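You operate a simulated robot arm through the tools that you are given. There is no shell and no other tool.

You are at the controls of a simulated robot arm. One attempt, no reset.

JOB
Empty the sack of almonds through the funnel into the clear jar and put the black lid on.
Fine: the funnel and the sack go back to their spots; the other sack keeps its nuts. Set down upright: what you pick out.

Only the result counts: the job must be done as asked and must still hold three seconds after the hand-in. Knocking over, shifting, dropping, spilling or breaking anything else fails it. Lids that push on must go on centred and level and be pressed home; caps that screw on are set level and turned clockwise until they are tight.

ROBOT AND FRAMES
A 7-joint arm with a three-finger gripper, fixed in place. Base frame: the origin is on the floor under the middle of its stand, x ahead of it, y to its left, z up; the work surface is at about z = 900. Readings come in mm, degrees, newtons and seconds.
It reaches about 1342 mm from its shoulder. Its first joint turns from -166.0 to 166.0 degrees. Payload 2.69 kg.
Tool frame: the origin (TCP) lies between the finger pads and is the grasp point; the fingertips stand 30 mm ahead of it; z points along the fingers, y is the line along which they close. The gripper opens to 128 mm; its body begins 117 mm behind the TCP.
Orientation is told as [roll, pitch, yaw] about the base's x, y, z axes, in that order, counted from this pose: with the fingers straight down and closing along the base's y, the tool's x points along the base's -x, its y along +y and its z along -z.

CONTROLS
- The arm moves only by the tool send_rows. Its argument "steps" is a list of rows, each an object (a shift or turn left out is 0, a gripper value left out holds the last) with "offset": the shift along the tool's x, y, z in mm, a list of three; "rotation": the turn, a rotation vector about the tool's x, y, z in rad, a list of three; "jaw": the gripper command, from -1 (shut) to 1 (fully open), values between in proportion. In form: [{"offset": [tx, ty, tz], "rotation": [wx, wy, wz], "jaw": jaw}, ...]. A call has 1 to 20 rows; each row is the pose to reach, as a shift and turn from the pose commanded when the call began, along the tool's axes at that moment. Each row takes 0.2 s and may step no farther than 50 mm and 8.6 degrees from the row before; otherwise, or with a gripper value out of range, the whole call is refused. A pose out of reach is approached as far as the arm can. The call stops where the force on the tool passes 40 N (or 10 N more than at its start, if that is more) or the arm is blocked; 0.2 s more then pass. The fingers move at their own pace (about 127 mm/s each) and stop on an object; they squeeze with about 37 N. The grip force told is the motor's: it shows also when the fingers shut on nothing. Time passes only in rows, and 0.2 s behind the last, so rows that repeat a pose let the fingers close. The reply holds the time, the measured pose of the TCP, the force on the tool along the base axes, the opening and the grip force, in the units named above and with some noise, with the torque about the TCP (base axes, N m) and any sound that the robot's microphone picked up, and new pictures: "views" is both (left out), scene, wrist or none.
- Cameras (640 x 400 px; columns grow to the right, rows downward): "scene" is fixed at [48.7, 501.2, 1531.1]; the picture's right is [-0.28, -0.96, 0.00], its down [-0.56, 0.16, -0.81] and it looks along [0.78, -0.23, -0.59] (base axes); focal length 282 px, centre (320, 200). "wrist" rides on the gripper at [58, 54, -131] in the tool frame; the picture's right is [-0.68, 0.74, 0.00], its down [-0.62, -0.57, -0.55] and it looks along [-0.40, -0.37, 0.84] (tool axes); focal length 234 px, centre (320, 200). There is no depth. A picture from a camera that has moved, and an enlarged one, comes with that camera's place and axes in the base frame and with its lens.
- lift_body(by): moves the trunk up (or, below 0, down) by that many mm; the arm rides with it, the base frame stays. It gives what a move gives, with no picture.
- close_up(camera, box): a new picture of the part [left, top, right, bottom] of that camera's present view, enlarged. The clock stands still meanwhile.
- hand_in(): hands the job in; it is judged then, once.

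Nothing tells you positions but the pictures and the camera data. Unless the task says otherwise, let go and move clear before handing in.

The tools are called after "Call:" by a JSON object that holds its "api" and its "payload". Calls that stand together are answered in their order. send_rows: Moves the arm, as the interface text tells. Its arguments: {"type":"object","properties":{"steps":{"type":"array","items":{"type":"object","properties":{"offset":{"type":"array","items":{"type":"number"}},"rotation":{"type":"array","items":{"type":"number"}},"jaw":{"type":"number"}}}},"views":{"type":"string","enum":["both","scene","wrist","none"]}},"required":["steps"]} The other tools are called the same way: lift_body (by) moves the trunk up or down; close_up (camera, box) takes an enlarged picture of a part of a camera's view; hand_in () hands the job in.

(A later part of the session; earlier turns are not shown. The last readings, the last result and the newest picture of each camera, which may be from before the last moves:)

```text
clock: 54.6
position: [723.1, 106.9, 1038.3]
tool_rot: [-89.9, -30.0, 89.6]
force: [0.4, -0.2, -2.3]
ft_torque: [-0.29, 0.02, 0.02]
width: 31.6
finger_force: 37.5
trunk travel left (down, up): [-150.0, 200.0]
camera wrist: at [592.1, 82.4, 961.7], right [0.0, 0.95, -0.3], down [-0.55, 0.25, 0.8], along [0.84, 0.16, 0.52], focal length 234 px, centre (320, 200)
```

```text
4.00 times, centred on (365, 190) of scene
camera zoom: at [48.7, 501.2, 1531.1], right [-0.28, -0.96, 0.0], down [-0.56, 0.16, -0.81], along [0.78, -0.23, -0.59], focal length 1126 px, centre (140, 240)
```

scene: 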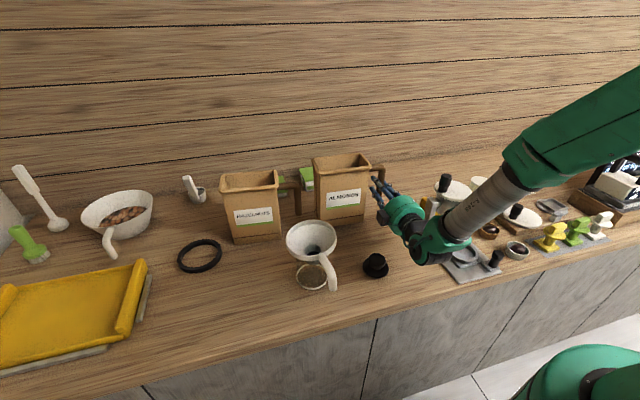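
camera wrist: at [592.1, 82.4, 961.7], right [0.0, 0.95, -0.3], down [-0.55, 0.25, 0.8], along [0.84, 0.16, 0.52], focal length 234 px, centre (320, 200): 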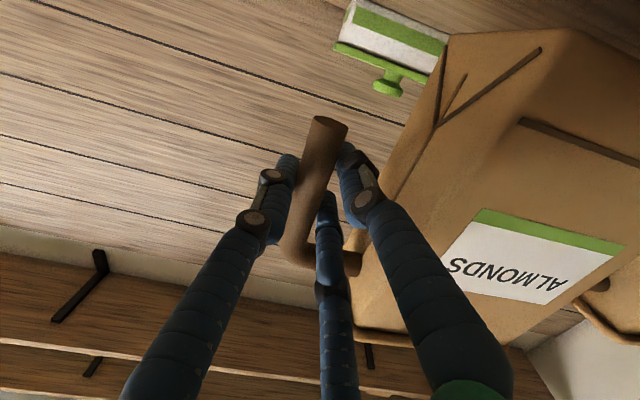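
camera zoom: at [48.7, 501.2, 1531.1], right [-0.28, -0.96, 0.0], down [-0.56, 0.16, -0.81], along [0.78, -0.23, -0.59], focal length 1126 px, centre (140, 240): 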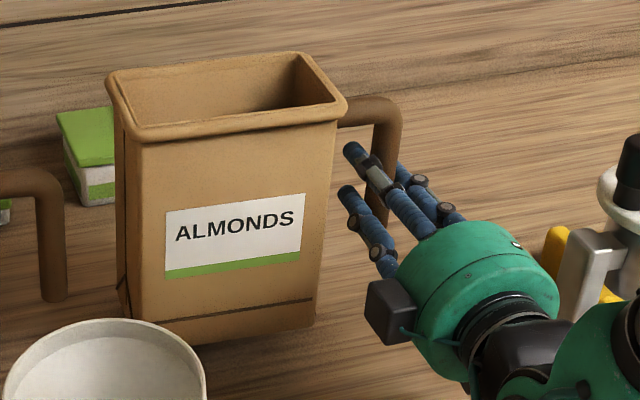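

The sack is held rigidly with no droop (about 2.3 N). I'll raise it straight up to clear everything around it.

Call:
{"api": "send_rows", "payload": {"steps": [{"offset": [-12.5, -21.7, 0]}, {"offset": [-27.5, -47.6, 0]}, {"offset": [-45, -77.9, 0]}, {"offset": [-62.5, -108.3, 0]}, {"offset": [-80, -138.6, 0]}, {"offset": [-92, -159.3, 0]}, {"offset": [-96.5, -167.1, 0]}, {"offset": [-96.5, -167.1, 0]}], "views": "both"}}

Call:
{"api": "close_up", "payload": {"camera": "scene", "box": [260, 60, 460, 300]}}

```text
clock: 56.4
position: [724.5, 105.8, 1230.0]
tool_rot: [-89.9, -30.1, 89.9]
force: [0.3, -0.5, -2.2]
ft_torque: [-0.32, 0.06, 0.01]
width: 31.9
finger_force: 37.3
trunk travel left (down, up): [-150.0, 200.0]
camera wrist: at [593.1, 80.8, 1154.3], right [0.0, 0.95, -0.3], down [-0.55, 0.25, 0.8], along [0.84, 0.16, 0.52], focal length 234 px, centre (320, 200)
```

scene: 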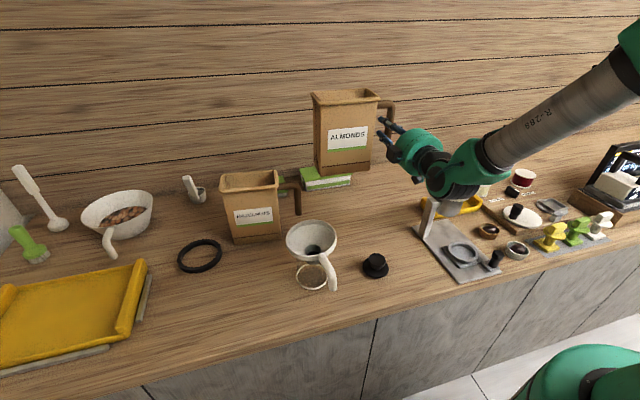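
wrist: 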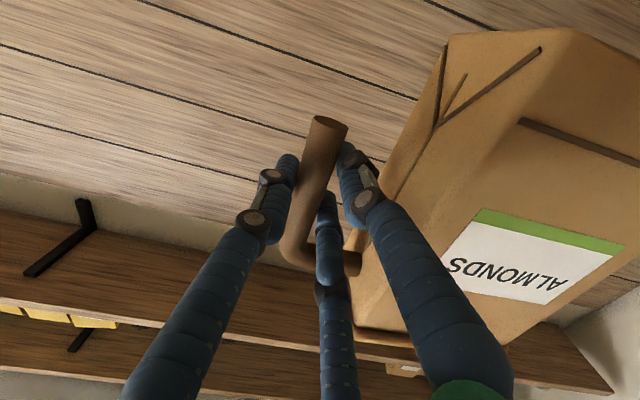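

```text
1.67 times, centred on (360, 180) of scene
camera zoom: at [48.7, 501.2, 1531.1], right [-0.28, -0.96, 0.0], down [-0.56, 0.16, -0.81], along [0.78, -0.23, -0.59], focal length 469 px, centre (253, 233)
```

zoom: 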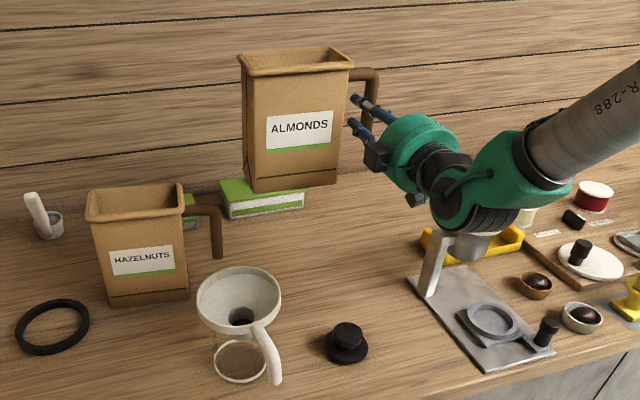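

The sack hangs level and clear. I'll bring it back toward me (−x) at this height until it's in line with the funnel.

Call:
{"api": "send_rows", "payload": {"steps": [{"offset": [-1, -1.7, -20]}, {"offset": [-2, -3.5, -55]}, {"offset": [-3, -5.2, -90]}, {"offset": [-4, -7, -125]}, {"offset": [-5, -8.7, -160]}, {"offset": [-5, -8.7, -190]}, {"offset": [-5, -8.7, -201.5]}, {"offset": [-5, -8.7, -201.5]}], "views": "both"}}

```text
clock: 58.2
position: [523.3, 104.7, 1240.1]
tool_rot: [-89.8, -30.0, 89.9]
force: [-0.1, -0.2, -2.2]
ft_torque: [-0.33, 0.04, 0.02]
width: 31.9
finger_force: 36.6
trunk travel left (down, up): [-150.0, 200.0]
camera wrist: at [391.2, 81.0, 1164.6], right [0.0, 0.95, -0.3], down [-0.55, 0.25, 0.8], along [0.84, 0.16, 0.52], focal length 234 px, centre (320, 200)
```

scene: 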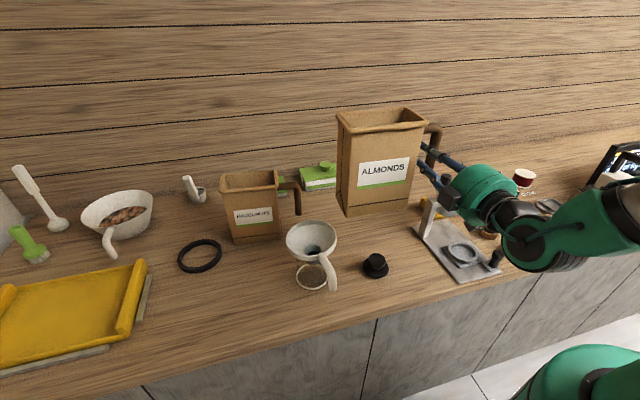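
wrist: 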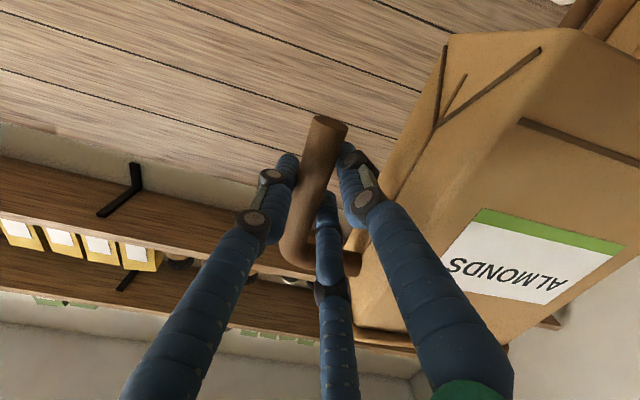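

The sack is now beside the funnel, still upright. I'll zoom in to measure its lip position accurately before tilting.

Call:
{"api": "close_up", "payload": {"camera": "scene", "box": [320, 90, 450, 230]}}

Call:
{"api": "close_up", "payload": {"camera": "scene", "box": [270, 200, 400, 310]}}

```text
2.86 times, centred on (385, 160) of scene
camera zoom: at [48.7, 501.2, 1531.1], right [-0.28, -0.96, 0.0], down [-0.56, 0.16, -0.81], along [0.78, -0.23, -0.59], focal length 804 px, centre (134, 314)
```

zoom: 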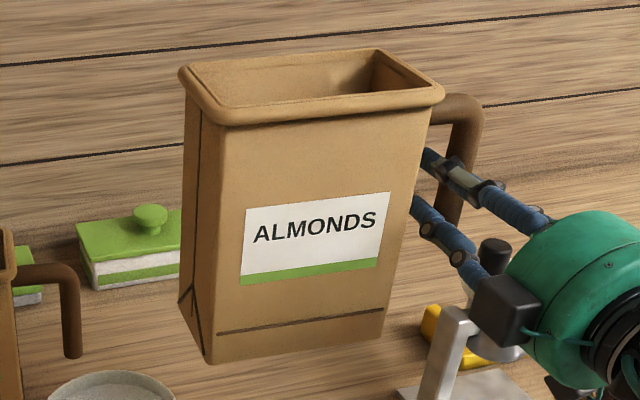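

```text
3.64 times, centred on (335, 255) of scene
camera zoom: at [48.7, 501.2, 1531.1], right [-0.28, -0.96, 0.0], down [-0.56, 0.16, -0.81], along [0.78, -0.23, -0.59], focal length 1024 px, centre (266, 0)
```

zoom: 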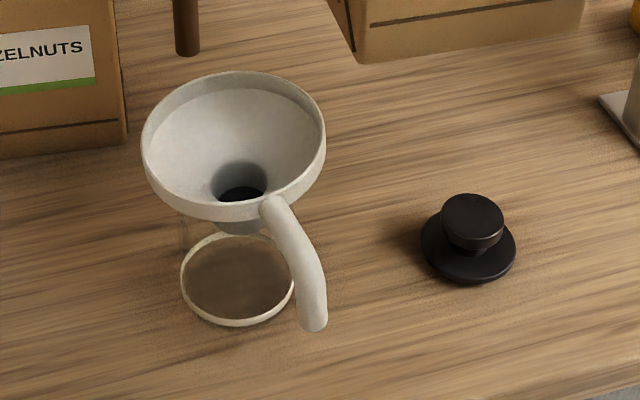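

The measured geometry matches my model of the sack. I'll tilt it slowly to 60° while keeping it clear of the funnel rim and lid.

Call:
{"api": "send_rows", "payload": {"steps": [{"offset": [-5.2, 3.7, 0], "rotation": [0, 0, -0.1047]}, {"offset": [-10.4, 7.4, 0], "rotation": [0, 0, -0.2094]}, {"offset": [-15.6, 11.1, 0], "rotation": [0, 0, -0.3142]}, {"offset": [-20.8, 14.8, 0], "rotation": [0, 0, -0.4189]}, {"offset": [-26, 18.5, 0], "rotation": [0, 0, -0.5236]}, {"offset": [-31.3, 22.2, 0], "rotation": [0, 0, -0.6283]}, {"offset": [-36.5, 25.9, 0], "rotation": [0, 0, -0.733]}, {"offset": [-41.7, 29.6, 0], "rotation": [0, 0, -0.8378]}, {"offset": [-46.9, 33.3, 0], "rotation": [0, 0, -0.9425]}, {"offset": [-52.1, 37, 0], "rotation": [0, 0, -1.0472]}, {"offset": [-52.1, 37, 0], "rotation": [0, 0, -1.0472]}], "views": "both"}}

Call:
{"api": "close_up", "payload": {"camera": "scene", "box": [240, 120, 440, 310]}}

```text
clock: 60.6
position: [523.9, 168.7, 1233.7]
tool_rot: [-89.9, 30.1, 90.0]
force: [0.3, 0.6, -3.0]
ft_torque: [-0.13, 0.01, -0.01]
width: 32.3
finger_force: 37.3
trunk travel left (down, up): [-150.0, 200.0]
camera wrist: at [392.6, 91.8, 1217.4], right [0.0, 0.22, -0.98], down [-0.55, 0.82, 0.18], along [0.84, 0.53, 0.12], focal length 234 px, centre (320, 200)
```

scene: 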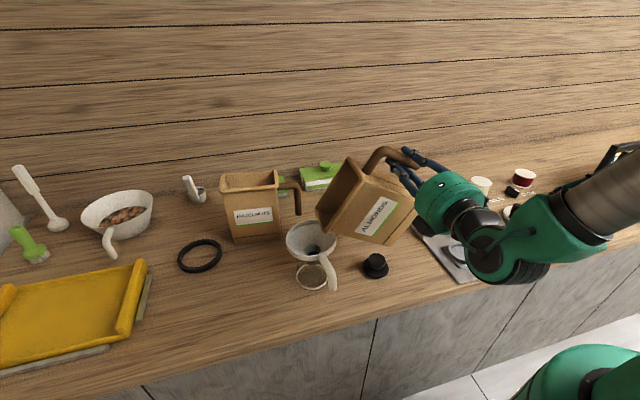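
wrist: 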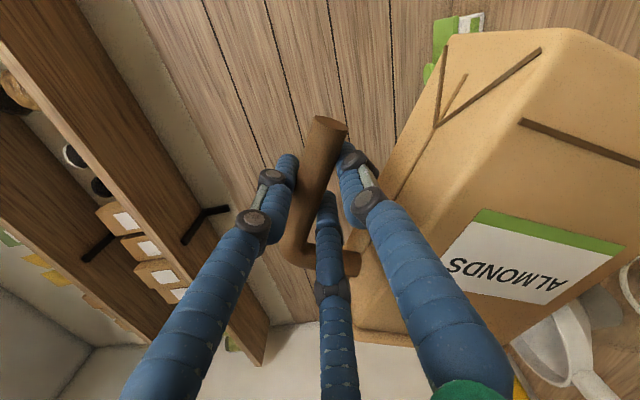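

```text
2.11 times, centred on (340, 215) of scene
camera zoom: at [48.7, 501.2, 1531.1], right [-0.28, -0.96, 0.0], down [-0.56, 0.16, -0.81], along [0.78, -0.23, -0.59], focal length 593 px, centre (278, 168)
```

zoom: 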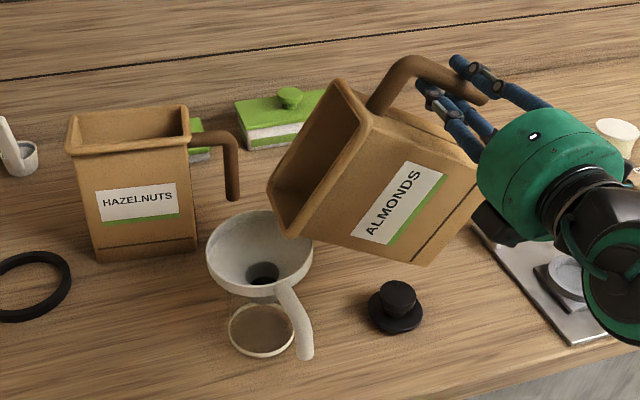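

The sack is tilted 60° with its lip near the funnel. I'll zoom in to verify lip-to-funnel clearance.

Call:
{"api": "close_up", "payload": {"camera": "scene", "box": [275, 190, 375, 290]}}

Call:
{"api": "close_up", "payload": {"camera": "wrist", "box": [480, 200, 640, 400]}}

```text
4.00 times, centred on (325, 240) of scene
camera zoom: at [48.7, 501.2, 1531.1], right [-0.28, -0.96, 0.0], down [-0.56, 0.16, -0.81], along [0.78, -0.23, -0.59], focal length 1126 px, centre (300, 40)
```

zoom: 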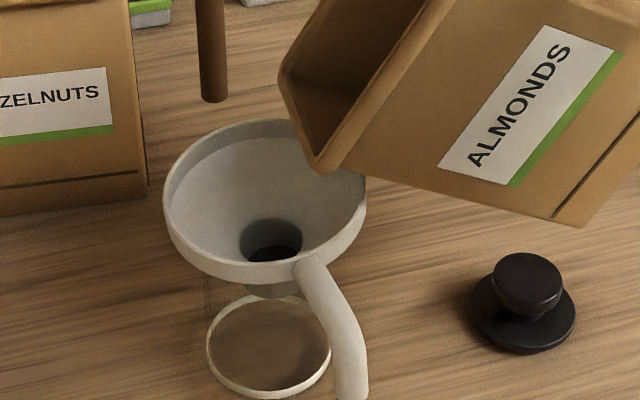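

```text
2.00 times, centred on (560, 300) of wrist
camera zoom: at [392.6, 91.8, 1217.4], right [0.0, 0.22, -0.98], down [-0.55, 0.82, 0.18], along [0.84, 0.53, 0.12], focal length 468 px, centre (-160, 0)
```

zoom: 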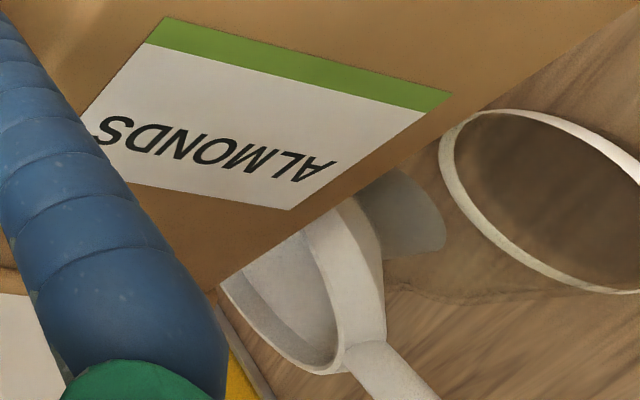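

Lip positions match predictions: it overhangs the funnel properly. I'll continue slowly to 90°, pivoting about the lip.

Call:
{"api": "send_rows", "payload": {"steps": [{"offset": [-5.2, -12.4, 0], "rotation": [0, 0, -0.0654]}, {"offset": [-10.5, -24.8, 0], "rotation": [0, 0, -0.1309]}, {"offset": [-17.3, -37.2, 0], "rotation": [0, 0, -0.1963]}, {"offset": [-24.2, -49.5, 0], "rotation": [0, 0, -0.2618]}, {"offset": [-31.3, -61, 0], "rotation": [0, 0, -0.3272]}, {"offset": [-38.4, -72.4, 0], "rotation": [0, 0, -0.3927]}, {"offset": [-47, -83.5, 0], "rotation": [0, 0, -0.4581]}, {"offset": [-55.7, -94.4, 0], "rotation": [0, 0, -0.5236]}, {"offset": [-55.7, -94.4, 0], "rotation": [0, 0, -0.5236]}], "views": "both"}}

Call:
{"api": "close_up", "payload": {"camera": "scene", "box": [255, 150, 395, 300]}}

```text
clock: 62.6
position: [524.0, 266.2, 1288.6]
tool_rot: [-89.9, 59.9, 90.0]
force: [0.2, 0.0, -3.1]
ft_torque: [0.04, 0.04, -0.02]
width: 31.9
finger_force: 36.8
trunk travel left (down, up): [-150.0, 200.0]
camera wrist: at [392.5, 189.7, 1312.2], right [0.0, -0.3, -0.95], down [-0.55, 0.8, -0.25], along [0.84, 0.52, -0.17], focal length 234 px, centre (320, 200)
```

scene: 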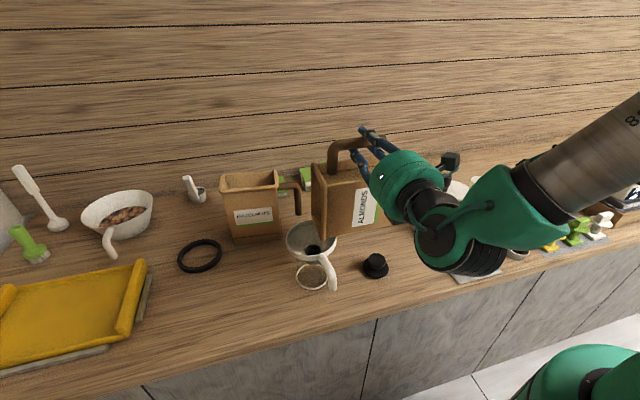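
wrist: 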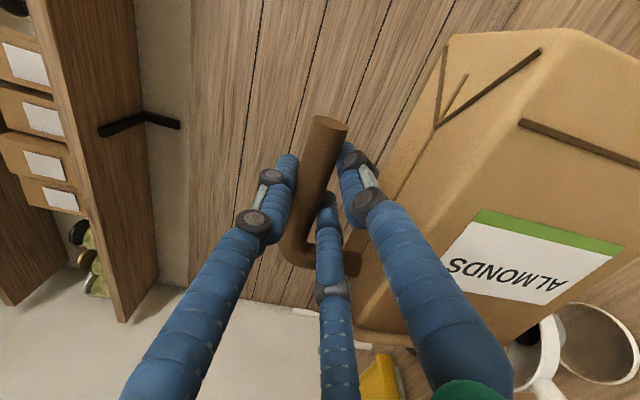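

```text
2.67 times, centred on (325, 225) of scene
camera zoom: at [48.7, 501.2, 1531.1], right [-0.28, -0.96, 0.0], down [-0.56, 0.16, -0.81], along [0.78, -0.23, -0.59], focal length 751 px, centre (307, 133)
```

zoom: 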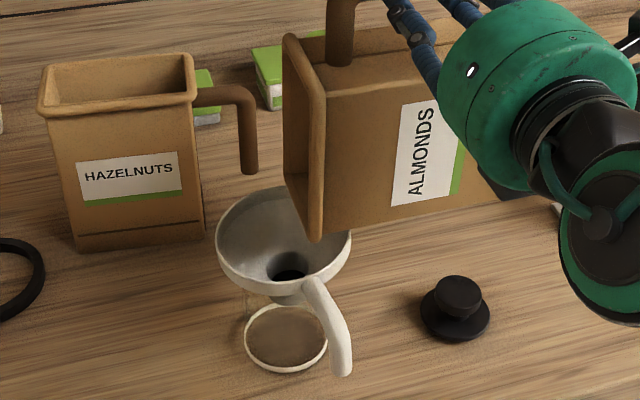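

At 90° nothing has come out yet and the lip is over the funnel. I'll go on to 105° slowly.

Call:
{"api": "send_rows", "payload": {"steps": [{"offset": [-1.6, -9.6, 0], "rotation": [0, 0, -0.0436]}, {"offset": [-3.3, -19.1, 0], "rotation": [0, 0, -0.0873]}, {"offset": [-5.4, -28.8, 0], "rotation": [0, 0, -0.1309]}, {"offset": [-7.5, -38.4, 0], "rotation": [0, 0, -0.1745]}, {"offset": [-10.8, -47.6, 0], "rotation": [0, 0, -0.2182]}, {"offset": [-14.2, -56.8, 0], "rotation": [0, 0, -0.2618]}, {"offset": [-14.2, -56.8, 0], "rotation": [0, 0, -0.2618]}], "views": "scene"}}

Call:
{"api": "close_up", "payload": {"camera": "scene", "box": [255, 150, 395, 300]}}

```text
clock: 64.2
position: [522.8, 322.3, 1304.0]
tool_rot: [-89.8, 75.0, 90.3]
force: [0.5, -0.2, -2.5]
ft_torque: [0.11, 0.04, -0.02]
width: 32.2
finger_force: 36.5
trunk travel left (down, up): [-150.0, 200.0]
```

scene: 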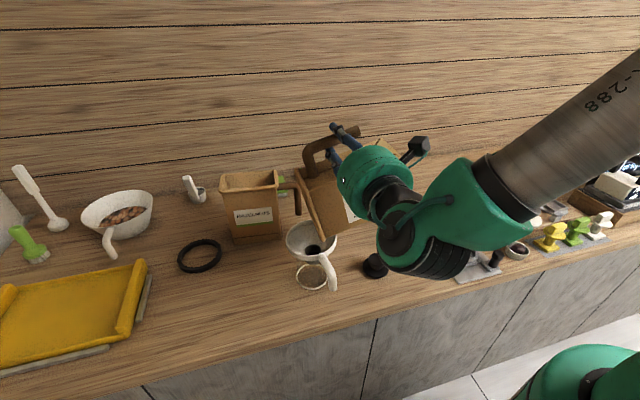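

```text
2.67 times, centred on (325, 225) of scene
camera zoom: at [48.7, 501.2, 1531.1], right [-0.28, -0.96, 0.0], down [-0.56, 0.16, -0.81], along [0.78, -0.23, -0.59], focal length 751 px, centre (307, 133)
```

zoom: 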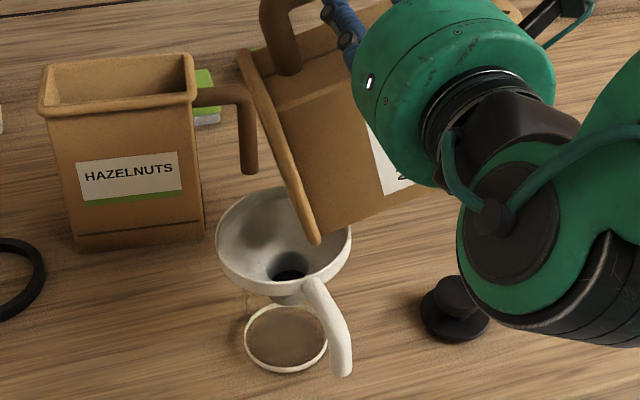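

Still nothing flowing at 105°. I'll continue in smaller steps to 115°.

Call:
{"api": "send_rows", "payload": {"steps": [{"offset": [-0.6, -4.9, 0], "rotation": [0, 0, -0.0218]}, {"offset": [-1.2, -9.8, 0], "rotation": [0, 0, -0.0436]}, {"offset": [-1.8, -14.7, 0], "rotation": [0, 0, -0.0654]}, {"offset": [-2.5, -19.6, 0], "rotation": [0, 0, -0.0873]}, {"offset": [-3.7, -24.4, 0], "rotation": [0, 0, -0.1091]}, {"offset": [-5, -29.2, 0], "rotation": [0, 0, -0.1309]}, {"offset": [-6.3, -34, 0], "rotation": [0, 0, -0.1527]}, {"offset": [-7.6, -38.7, 0], "rotation": [0, 0, -0.1745]}, {"offset": [-7.6, -38.7, 0], "rotation": [0, 0, -0.1745]}], "views": "both"}}

Call:
{"api": "close_up", "payload": {"camera": "scene", "box": [255, 150, 395, 300]}}

```text
clock: 66.2
position: [523.6, 362.2, 1306.6]
tool_rot: [-89.3, 85.0, 90.4]
force: [0.0, 0.7, -0.6]
ft_torque: [0.06, -0.01, 0.01]
width: 31.8
finger_force: 37.4
trunk travel left (down, up): [-150.0, 200.0]
camera wrist: at [392.5, 302.3, 1359.9], right [0.0, -0.67, -0.74], down [-0.55, 0.62, -0.56], along [0.84, 0.4, -0.37], focal length 234 px, centre (320, 200)
```

scene: 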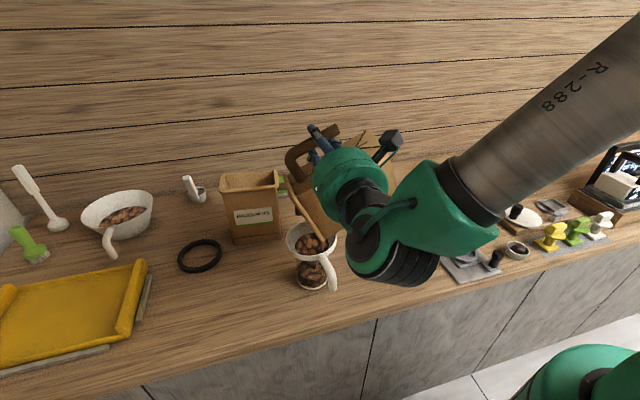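
wrist: 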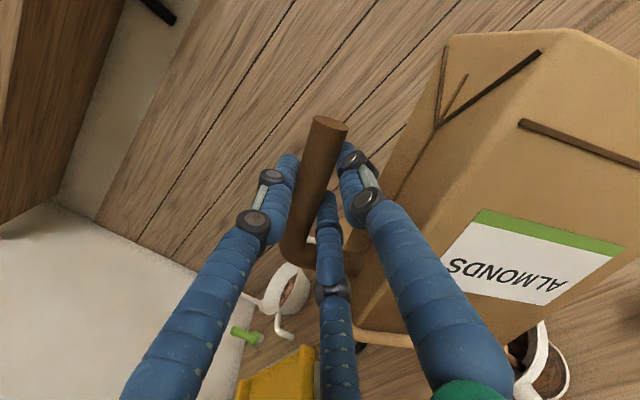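

```text
2.67 times, centred on (325, 225) of scene
camera zoom: at [48.7, 501.2, 1531.1], right [-0.28, -0.96, 0.0], down [-0.56, 0.16, -0.81], along [0.78, -0.23, -0.59], focal length 751 px, centre (307, 133)
```

zoom: 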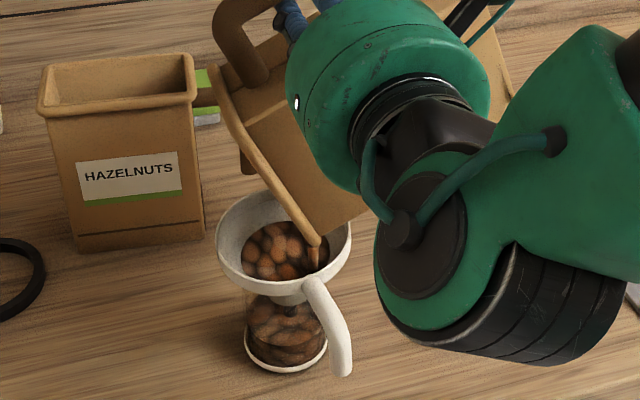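

Almonds have poured into the funnel and jar; some are still in the funnel. I'll hold still a moment to let them flow.

Call:
{"api": "send_rows", "payload": {"steps": [{"offset": [0, 0, 0]}, {"offset": [0, 0, 0]}, {"offset": [0, 0, 0]}, {"offset": [0, 0, 0]}, {"offset": [0, 0, 0]}], "views": "scene"}}

Call:
{"api": "close_up", "payload": {"camera": "scene", "box": [280, 205, 350, 300]}}

```text
clock: 67.4
position: [523.8, 360.8, 1306.0]
tool_rot: [-89.3, 85.0, 90.6]
force: [-0.2, -0.5, -1.5]
ft_torque: [0.05, 0.03, -0.02]
width: 31.7
finger_force: 36.9
trunk travel left (down, up): [-150.0, 200.0]
```

scene: 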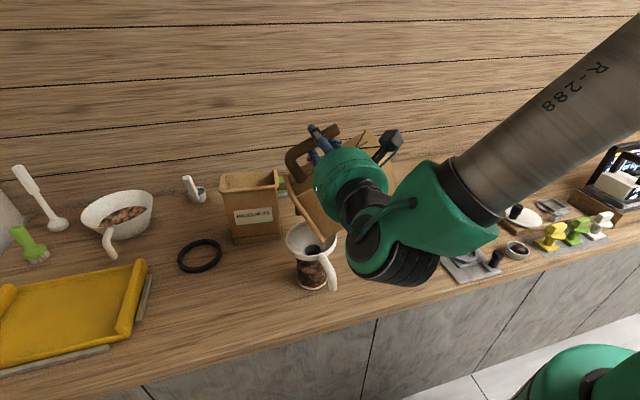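

```text
4.21 times, centred on (315, 252) of scene
camera zoom: at [48.7, 501.2, 1531.1], right [-0.28, -0.96, 0.0], down [-0.56, 0.16, -0.81], along [0.78, -0.23, -0.59], focal length 1185 px, centre (341, -21)
```

zoom: 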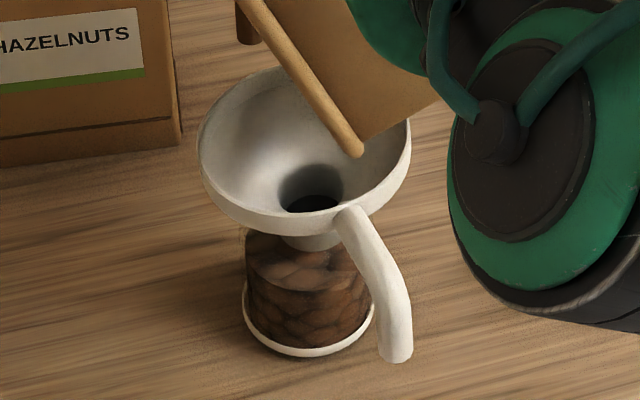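

All of it went through and the jar is about two-thirds full. I'll tilt on to 140° to make sure the sack empties completely.

Call:
{"api": "send_rows", "payload": {"steps": [{"offset": [-1.2, -9.8, 0], "rotation": [0, 0, -0.0436]}, {"offset": [-2.4, -19.6, 0], "rotation": [0, 0, -0.0873]}, {"offset": [-4.5, -29.3, 0], "rotation": [0, 0, -0.1309]}, {"offset": [-6.6, -38.9, 0], "rotation": [0, 0, -0.1745]}, {"offset": [-9.5, -48.4, 0], "rotation": [0, 0, -0.2182]}, {"offset": [-12.4, -57.8, 0], "rotation": [0, 0, -0.2618]}, {"offset": [-16.1, -67, 0], "rotation": [0, 0, -0.3054]}, {"offset": [-19.9, -76.2, 0], "rotation": [0, 0, -0.3491]}, {"offset": [-24.4, -84.9, 0], "rotation": [0, 0, -0.3927]}, {"offset": [-28.9, -93.6, 0], "rotation": [0, 0, -0.4363]}, {"offset": [-28.9, -93.6, 0], "rotation": [0, 0, -0.4363]}, {"offset": [-28.9, -93.6, 0], "rotation": [0, 0, -0.4363]}], "views": "both"}}

Call:
{"api": "close_up", "payload": {"camera": "scene", "box": [255, 150, 395, 300]}}

```text
clock: 70.0
position: [523.4, 455.9, 1286.6]
tool_rot: [89.8, 70.0, -90.3]
force: [0.4, -0.4, -0.7]
ft_torque: [0.11, 0.03, 0.01]
width: 31.6
finger_force: 37.1
trunk travel left (down, up): [-150.0, 200.0]
camera wrist: at [392.1, 425.8, 1359.7], right [0.0, -0.92, -0.38], down [-0.55, 0.32, -0.77], along [0.84, 0.21, -0.51], focal length 234 px, centre (320, 200)
```

scene: 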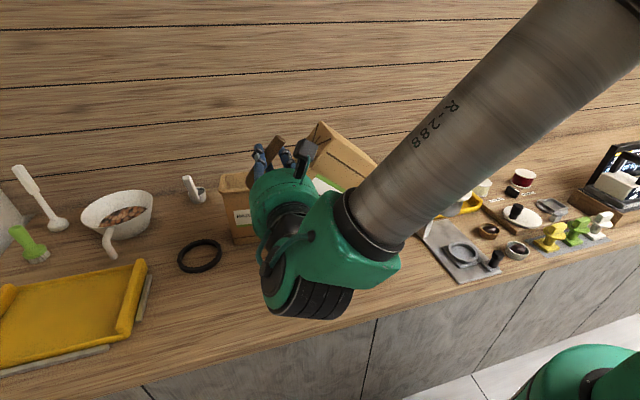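
wrist: 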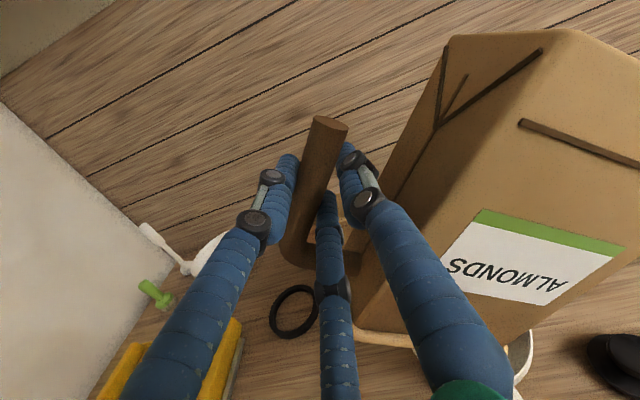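

```text
2.67 times, centred on (325, 225) of scene
camera zoom: at [48.7, 501.2, 1531.1], right [-0.28, -0.96, 0.0], down [-0.56, 0.16, -0.81], along [0.78, -0.23, -0.59], focal length 751 px, centre (307, 133)
```

zoom: 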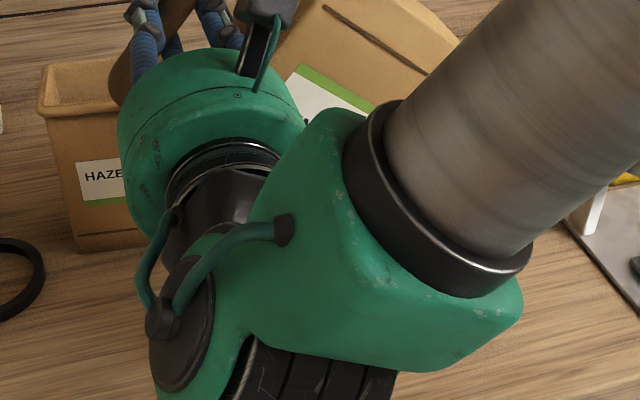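

Sack is tilted 140° and reads nearly empty. I'll give a small wiggle to dislodge any leftovers, then pause.

Call:
{"api": "send_rows", "payload": {"steps": [{"rotation": [0, 0, 0.05]}, {"rotation": [0, 0, 0]}, {"rotation": [0, 0, 0.05]}, {"rotation": [0, 0, 0]}, {"rotation": [0, 0, 0.05]}, {"rotation": [0, 0, 0]}, {"rotation": [0, 0, 0]}, {"rotation": [0, 0, 0]}, {"rotation": [0, 0, 0]}], "views": "none"}}

```text
clock: 72.0
position: [523.4, 457.5, 1287.0]
tool_rot: [89.8, 70.0, -90.3]
force: [0.2, 0.2, -1.3]
ft_torque: [0.06, 0.04, -0.01]
width: 31.4
finger_force: 36.9
trunk travel left (down, up): [-150.0, 200.0]
```

Now I'll reverse the motion, swinging the sack back to 90° with extra height over the funnel.

Call:
{"api": "send_rows", "payload": {"steps": [{"offset": [2.2, 20.5, 0], "rotation": [0, 0, 0.0873]}, {"offset": [4.3, 41.1, 0], "rotation": [0, 0, 0.1745]}, {"offset": [2.8, 61.3, 0], "rotation": [0, 0, 0.2618]}, {"offset": [1.3, 81.5, 0], "rotation": [0, 0, 0.3491]}, {"offset": [-2.6, 101, 0], "rotation": [0, 0, 0.4363]}, {"offset": [-6.5, 120.5, 0], "rotation": [0, 0, 0.5236]}, {"offset": [-13.6, 138.6, 0], "rotation": [0, 0, 0.6109]}, {"offset": [-20.8, 156.8, 0], "rotation": [0, 0, 0.6981]}, {"offset": [-31, 172.8, 0], "rotation": [0, 0, 0.7854]}, {"offset": [-41, 188.8, 0], "rotation": [0, 0, 0.8727]}, {"offset": [-41, 188.8, 0], "rotation": [0, 0, 0.8727]}], "views": "scene"}}

Call:
{"api": "close_up", "payload": {"camera": "scene", "box": [255, 140, 395, 300]}}

```text
clock: 74.4
position: [522.2, 264.5, 1311.6]
tool_rot: [-89.9, 59.9, 90.0]
force: [0.1, 0.2, 0.2]
ft_torque: [0.04, 0.01, 0.04]
width: 31.6
finger_force: 37.4
trunk travel left (down, up): [-150.0, 200.0]
```

scene: 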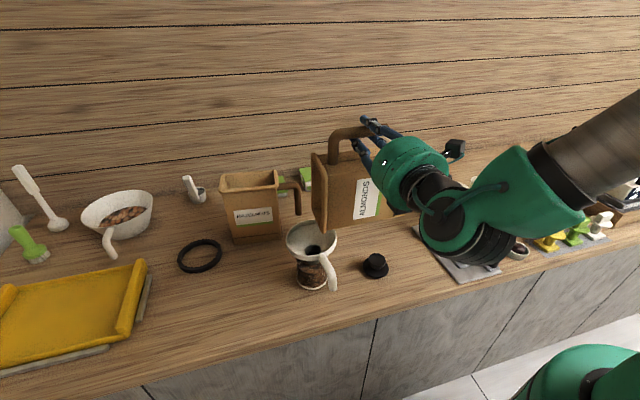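

```text
2.50 times, centred on (325, 220) of scene
camera zoom: at [48.7, 501.2, 1531.1], right [-0.28, -0.96, 0.0], down [-0.56, 0.16, -0.81], along [0.78, -0.23, -0.59], focal length 704 px, centre (308, 150)
```

zoom: 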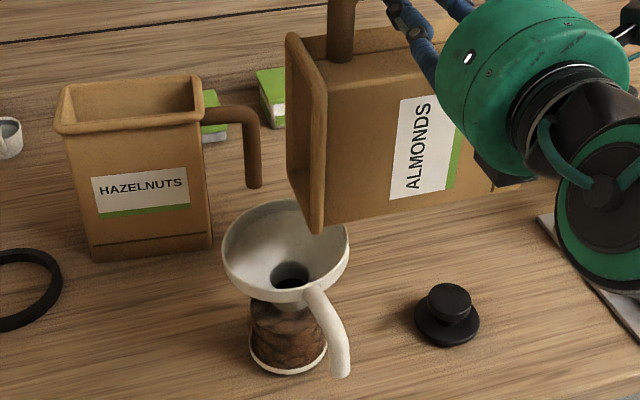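

The funnel is empty, the jar holds the almonds, and I see none spilled. I'll look into the sack's mouth to check it's empty.

Call:
{"api": "close_up", "payload": {"camera": "scene", "box": [300, 140, 350, 245]}}

Call:
{"api": "close_up", "payload": {"camera": "scene", "box": [270, 210, 360, 300]}}

```text
3.81 times, centred on (325, 192) of scene
camera zoom: at [48.7, 501.2, 1531.1], right [-0.28, -0.96, 0.0], down [-0.56, 0.16, -0.81], along [0.78, -0.23, -0.59], focal length 1072 px, centre (301, 229)
```

zoom: 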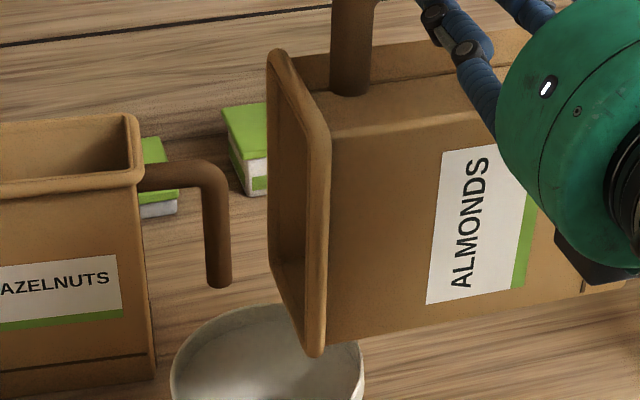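

```text
4.44 times, centred on (315, 255) of scene
camera zoom: at [48.7, 501.2, 1531.1], right [-0.28, -0.96, 0.0], down [-0.56, 0.16, -0.81], along [0.78, -0.23, -0.59], focal length 1251 px, centre (342, -44)
```

zoom: 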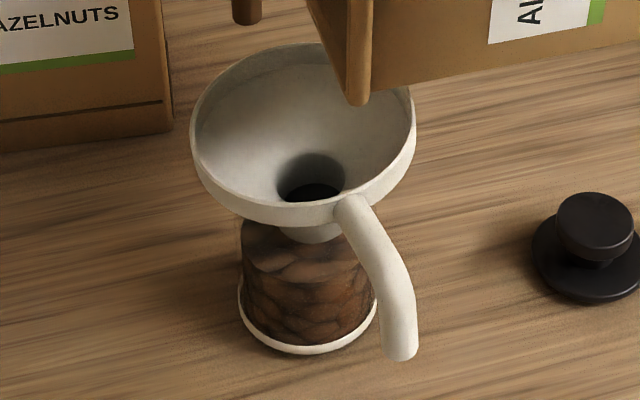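

I'll swing the sack back upright along the same clear path.

Call:
{"api": "send_rows", "payload": {"steps": [{"offset": [-3.6, 30.8, 0], "rotation": [0, 0, 0.1309]}, {"offset": [-7.2, 61.5, 0], "rotation": [0, 0, 0.2618]}, {"offset": [-6.6, 87.5, 0], "rotation": [0, 0, 0.3927]}, {"offset": [-6, 113.6, 0], "rotation": [0, 0, 0.5236]}, {"offset": [-3.4, 121.2, 0], "rotation": [0, 0, 0.6545]}, {"offset": [-0.7, 128.8, 0], "rotation": [0, 0, 0.7854]}, {"offset": [2, 136.4, 0], "rotation": [0, 0, 0.9163]}, {"offset": [4.6, 144, 0], "rotation": [0, 0, 1.0472]}, {"offset": [7.7, 151.4, 0], "rotation": [0, 0, 1.1781]}, {"offset": [10.9, 158.8, 0], "rotation": [0, 0, 1.309]}, {"offset": [14, 166.3, 0], "rotation": [0, 0, 1.4399]}, {"offset": [17.1, 173.7, 0], "rotation": [0, 0, 1.5708]}, {"offset": [17.1, 173.7, 0], "rotation": [0, 0, 1.5708]}, {"offset": [17.1, 173.7, 0], "rotation": [0, 0, 1.5708]}], "views": "both"}}

Call:
{"api": "close_up", "payload": {"camera": "scene", "box": [320, 90, 450, 230]}}

```text
clock: 77.4
position: [520.8, 105.8, 1241.7]
tool_rot: [-89.9, -30.2, 89.9]
force: [-0.7, 0.4, -0.3]
ft_torque: [-0.1, 0.03, 0.0]
width: 31.6
finger_force: 37.9
trunk travel left (down, up): [-150.0, 200.0]
camera wrist: at [390.7, 81.6, 1164.6], right [0.0, 0.95, -0.3], down [-0.55, 0.25, 0.8], along [0.84, 0.16, 0.52], focal length 234 px, centre (320, 200)
```

scene: 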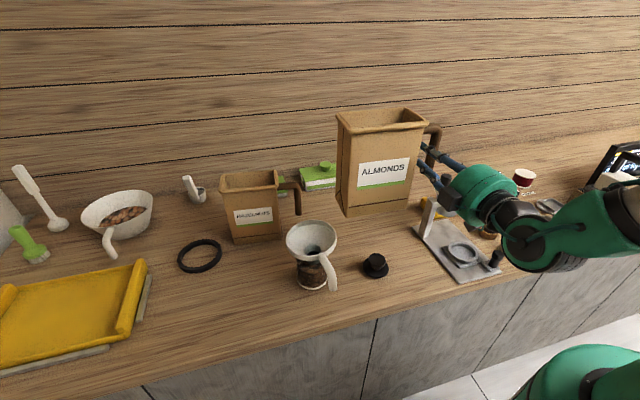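
wrist: 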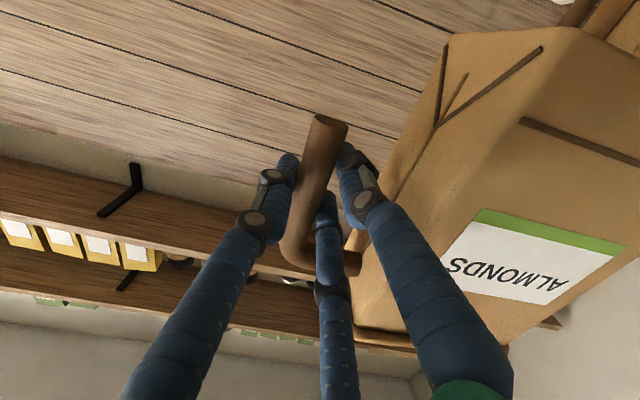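

```text
2.86 times, centred on (385, 160) of scene
camera zoom: at [48.7, 501.2, 1531.1], right [-0.28, -0.96, 0.0], down [-0.56, 0.16, -0.81], along [0.78, -0.23, -0.59], focal length 804 px, centre (134, 314)
```

zoom: 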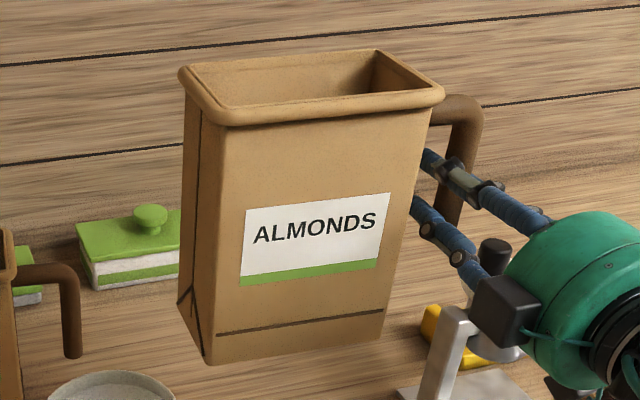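

The sack is upright, the torque dropped to a third (now empty), and it hasn't slipped in the grip. I'll carry it back over its spot and lower most of the way.

Call:
{"api": "send_rows", "payload": {"steps": [{"offset": [0, 0, 25]}, {"offset": [0, 0, 65]}, {"offset": [0, 0, 105]}, {"offset": [0, 0, 145]}, {"offset": [0, 0, 180]}, {"offset": [0, 0, 201.5]}, {"offset": [10, 17.3, 201.5]}, {"offset": [27, 46.8, 201.5]}, {"offset": [45, 77.9, 201.5]}, {"offset": [63, 109.1, 201.5]}, {"offset": [80, 138.6, 201.5]}, {"offset": [95, 164.5, 201.5]}, {"offset": [104, 180.1, 201.5]}, {"offset": [109, 188.8, 201.5]}, {"offset": [109, 188.8, 201.5]}], "views": "both"}}

Call:
{"api": "close_up", "payload": {"camera": "scene", "box": [300, 140, 430, 240]}}

```text
clock: 80.6
position: [723.3, 106.5, 1020.7]
tool_rot: [-89.9, -30.0, 89.6]
force: [-0.3, 0.6, -0.8]
ft_torque: [-0.09, 0.03, -0.01]
width: 31.6
finger_force: 36.9
trunk travel left (down, up): [-150.0, 200.0]
camera wrist: at [592.1, 83.0, 945.3], right [0.01, 0.95, -0.3], down [-0.55, 0.25, 0.8], along [0.84, 0.16, 0.52], focal length 234 px, centre (320, 200)
```

scene: 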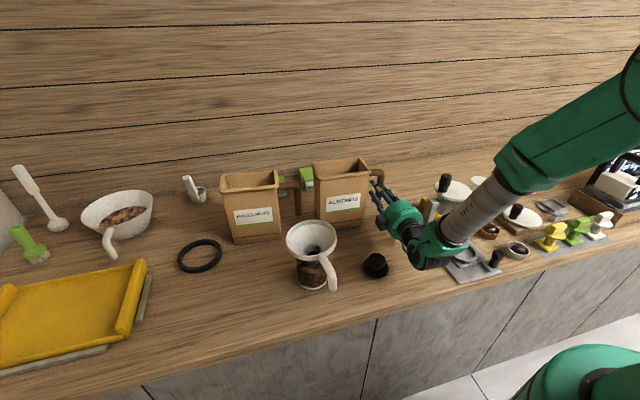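
wrist: 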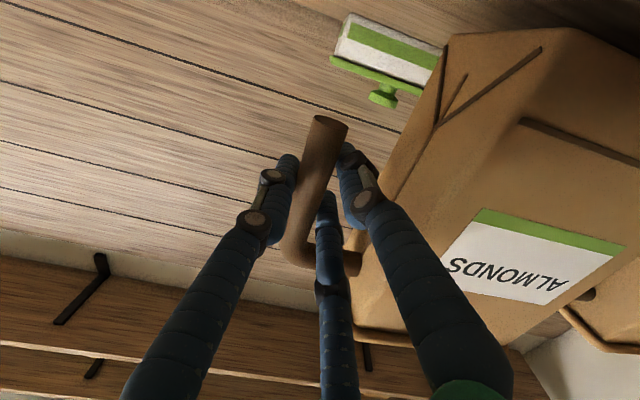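

```text
4.00 times, centred on (365, 190) of scene
camera zoom: at [48.7, 501.2, 1531.1], right [-0.28, -0.96, 0.0], down [-0.56, 0.16, -0.81], along [0.78, -0.23, -0.59], focal length 1126 px, centre (140, 240)
```

zoom: 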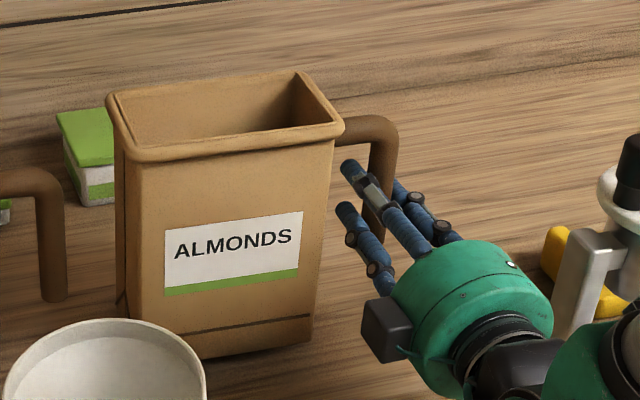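

The sack is about 15 mm above its spot. I'll lower the remainder gently while watching for contact.

Call:
{"api": "send_rows", "payload": {"steps": [{"offset": [2.5, 4.3, 0]}, {"offset": [5, 8.7, 0]}, {"offset": [6.5, 11.3, 0]}, {"offset": [7, 12.1, 0]}, {"offset": [7, 12.1, 0]}], "views": "none"}}

Call:
{"api": "send_rows", "payload": {"steps": [{"offset": [0.3, 0.5, 0]}, {"offset": [0.6, 1.04, 0]}, {"offset": [0.6, 1.04, 0]}], "views": "both"}}

Call:
{"api": "close_up", "payload": {"camera": "scene", "box": [300, 150, 430, 250]}}

```text
clock: 81.8
position: [723.1, 107.5, 1007.9]
tool_rot: [-89.9, -30.1, 89.6]
force: [-0.2, -0.6, -2.4]
ft_torque: [-0.08, 0.0, 0.0]
width: 31.4
finger_force: 37.1
trunk travel left (down, up): [-150.0, 200.0]
```

```text
clock: 82.6
position: [723.5, 107.3, 1007.9]
tool_rot: [-89.9, -30.0, 89.6]
force: [0.3, 0.7, -0.1]
ft_torque: [-0.01, 0.01, -0.02]
width: 31.5
finger_force: 36.9
trunk travel left (down, up): [-150.0, 200.0]
camera wrist: at [592.1, 83.6, 931.6], right [0.01, 0.95, -0.3], down [-0.55, 0.25, 0.8], along [0.84, 0.16, 0.52], focal length 234 px, centre (320, 200)
```

scene: 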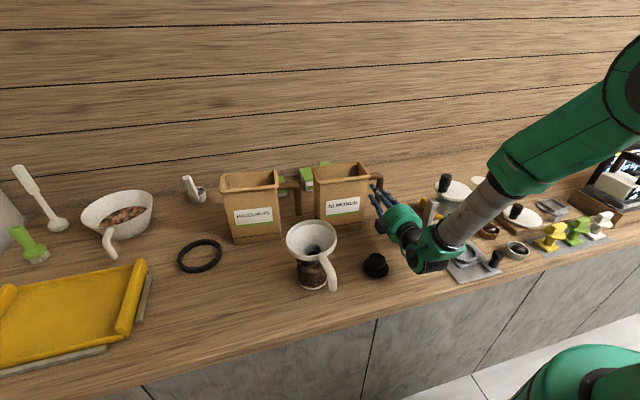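
wrist: 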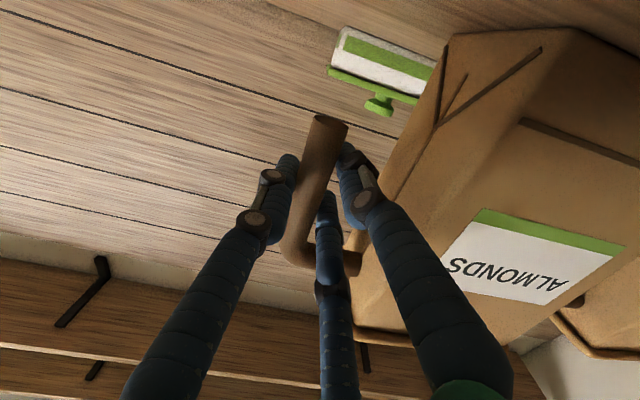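

```text
4.00 times, centred on (365, 200) of scene
camera zoom: at [48.7, 501.2, 1531.1], right [-0.28, -0.96, 0.0], down [-0.56, 0.16, -0.81], along [0.78, -0.23, -0.59], focal length 1126 px, centre (140, 200)
```

zoom: 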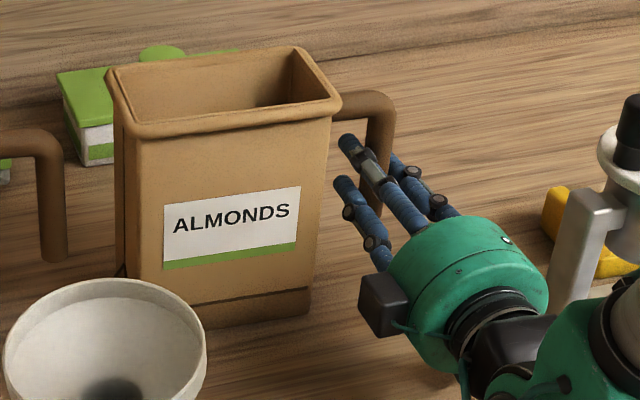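

The sack rests on its original spot (torque is zero, picture identical to before the lift). I'll open to the same 77 mm as on approach and back straight out.

Call:
{"api": "send_rows", "payload": {"steps": [{"jaw": -0.3}, {"jaw": -0.1}, {"jaw": 0.1}, {"jaw": 0.2}, {"jaw": 0.2}], "views": "wrist"}}

Call:
{"api": "send_rows", "payload": {"steps": [{"offset": [0, 0, -15]}, {"offset": [0, 0, -40]}, {"offset": [0, 0, -75]}, {"offset": [0, 0, -110]}, {"offset": [0, 0, -140]}, {"offset": [-15, -26, -160]}, {"offset": [-35, -60.6, -180]}, {"offset": [-55, -95.3, -200]}, {"offset": [-75, -129.9, -220]}, {"offset": [-95, -164.5, -240]}, {"offset": [-115, -199.2, -240]}, {"offset": [-115, -199.2, -240]}], "views": "both"}}

Call:
{"api": "close_up", "payload": {"camera": "scene", "box": [300, 150, 400, 245]}}

```text
clock: 83.8
position: [723.5, 107.7, 1008.0]
tool_rot: [-90.0, -30.0, 89.6]
force: [0.4, -0.6, -0.2]
ft_torque: [0.01, 0.04, 0.0]
width: 76.9
finger_force: 0.1
trunk travel left (down, up): [-150.0, 200.0]
camera wrist: at [592.1, 83.7, 931.6], right [0.01, 0.95, -0.3], down [-0.55, 0.25, 0.8], along [0.84, 0.16, 0.52], focal length 234 px, centre (320, 200)
```

wrist: 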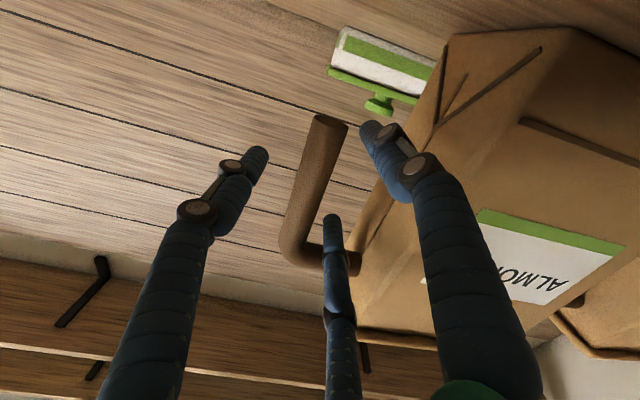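

```text
clock: 86.4
position: [485.4, 107.6, 1236.5]
tool_rot: [-89.9, -30.1, 89.9]
force: [0.3, -0.2, -0.6]
ft_torque: [-0.01, 0.01, 0.05]
width: 77.0
finger_force: 0.1
trunk travel left (down, up): [-150.0, 200.0]
camera wrist: at [353.0, 83.1, 1161.5], right [0.0, 0.95, -0.3], down [-0.55, 0.25, 0.8], along [0.84, 0.16, 0.52], focal length 234 px, centre (320, 200)
```

scene: 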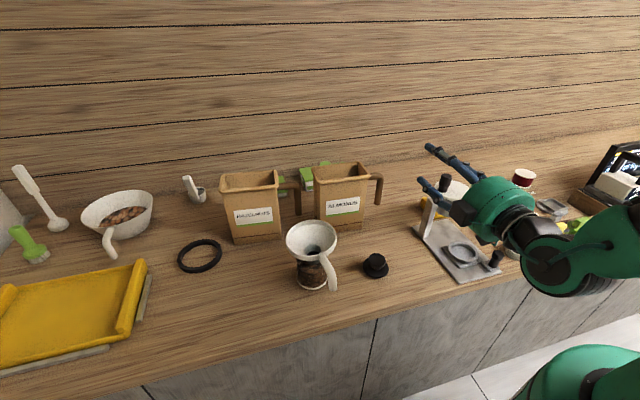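
wrist: 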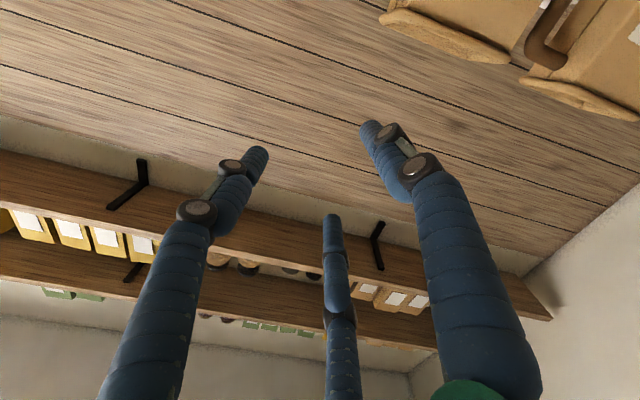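

```text
4.21 times, centred on (350, 198) of scene
camera zoom: at [48.7, 501.2, 1531.1], right [-0.28, -0.96, 0.0], down [-0.56, 0.16, -0.81], along [0.78, -0.23, -0.59], focal length 1185 px, centre (194, 210)
```

zoom: 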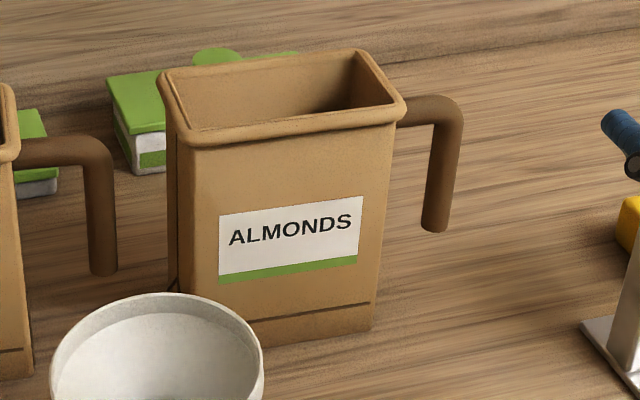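

The sack is back on its spot. I'll bring the hand back to fingers-down: first undo the roll, then pitch down, all in free air.

Call:
{"api": "send_rows", "payload": {"steps": [{"rotation": [0, 0, 0.14], "jaw": 1}, {"rotation": [0, 0, 0.28]}, {"rotation": [0, 0, 0.42]}, {"rotation": [0, 0, 0.56]}, {"rotation": [0, 0, 0.7]}, {"rotation": [0, 0, 0.84]}, {"rotation": [0, 0, 0.98]}, {"rotation": [0, 0, 1.0472]}, {"rotation": [0, 0, 1.0472]}], "views": "none"}}

Call:
{"api": "send_rows", "payload": {"steps": [{"rotation": [0, 0.14, 0]}, {"rotation": [0, 0.28, 0]}, {"rotation": [0, 0.42, 0]}, {"rotation": [0, 0.56, 0]}, {"rotation": [0, 0.7, 0]}, {"rotation": [0, 0.84, 0]}, {"rotation": [0, 0.98, 0]}, {"rotation": [0, 1.12, 0]}, {"rotation": [0, 1.26, 0]}, {"rotation": [0, 1.4, 0]}, {"rotation": [0, 1.5, 0]}, {"rotation": [0, 1.5708, 0]}, {"rotation": [0, 1.5708, 0]}], "views": "both"}}

```text
clock: 88.4
position: [484.7, 106.6, 1238.1]
tool_rot: [67.4, -90.0, -67.6]
force: [-0.4, 1.1, 0.2]
ft_torque: [0.01, 0.01, 0.02]
width: 128.2
finger_force: 0.0
trunk travel left (down, up): [-150.0, 200.0]
```

```text
clock: 91.2
position: [484.9, 106.0, 1237.8]
tool_rot: [0.0, 0.1, -0.1]
force: [-1.1, 0.4, -0.3]
ft_torque: [0.01, 0.01, -0.01]
width: 127.9
finger_force: 0.1
trunk travel left (down, up): [-150.0, 200.0]
camera wrist: at [426.5, 159.5, 1367.7], right [0.68, 0.74, 0.0], down [0.62, -0.57, 0.55], along [0.4, -0.37, -0.84], focal length 234 px, centre (320, 200)
```

scene: 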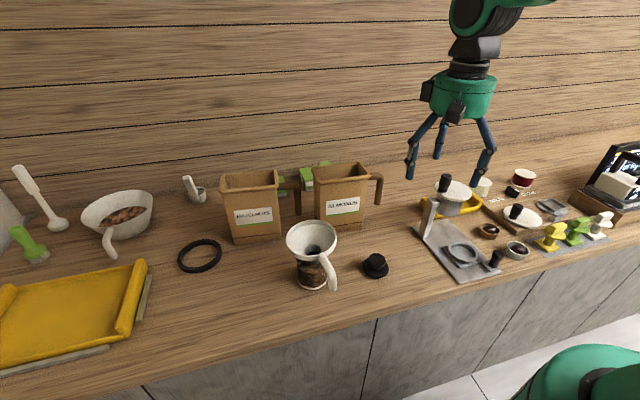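
wrist: 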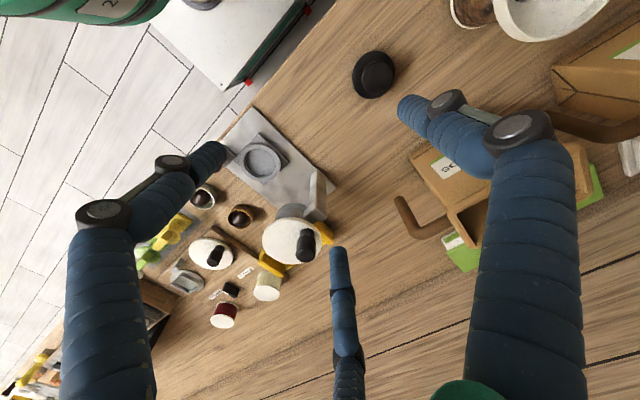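

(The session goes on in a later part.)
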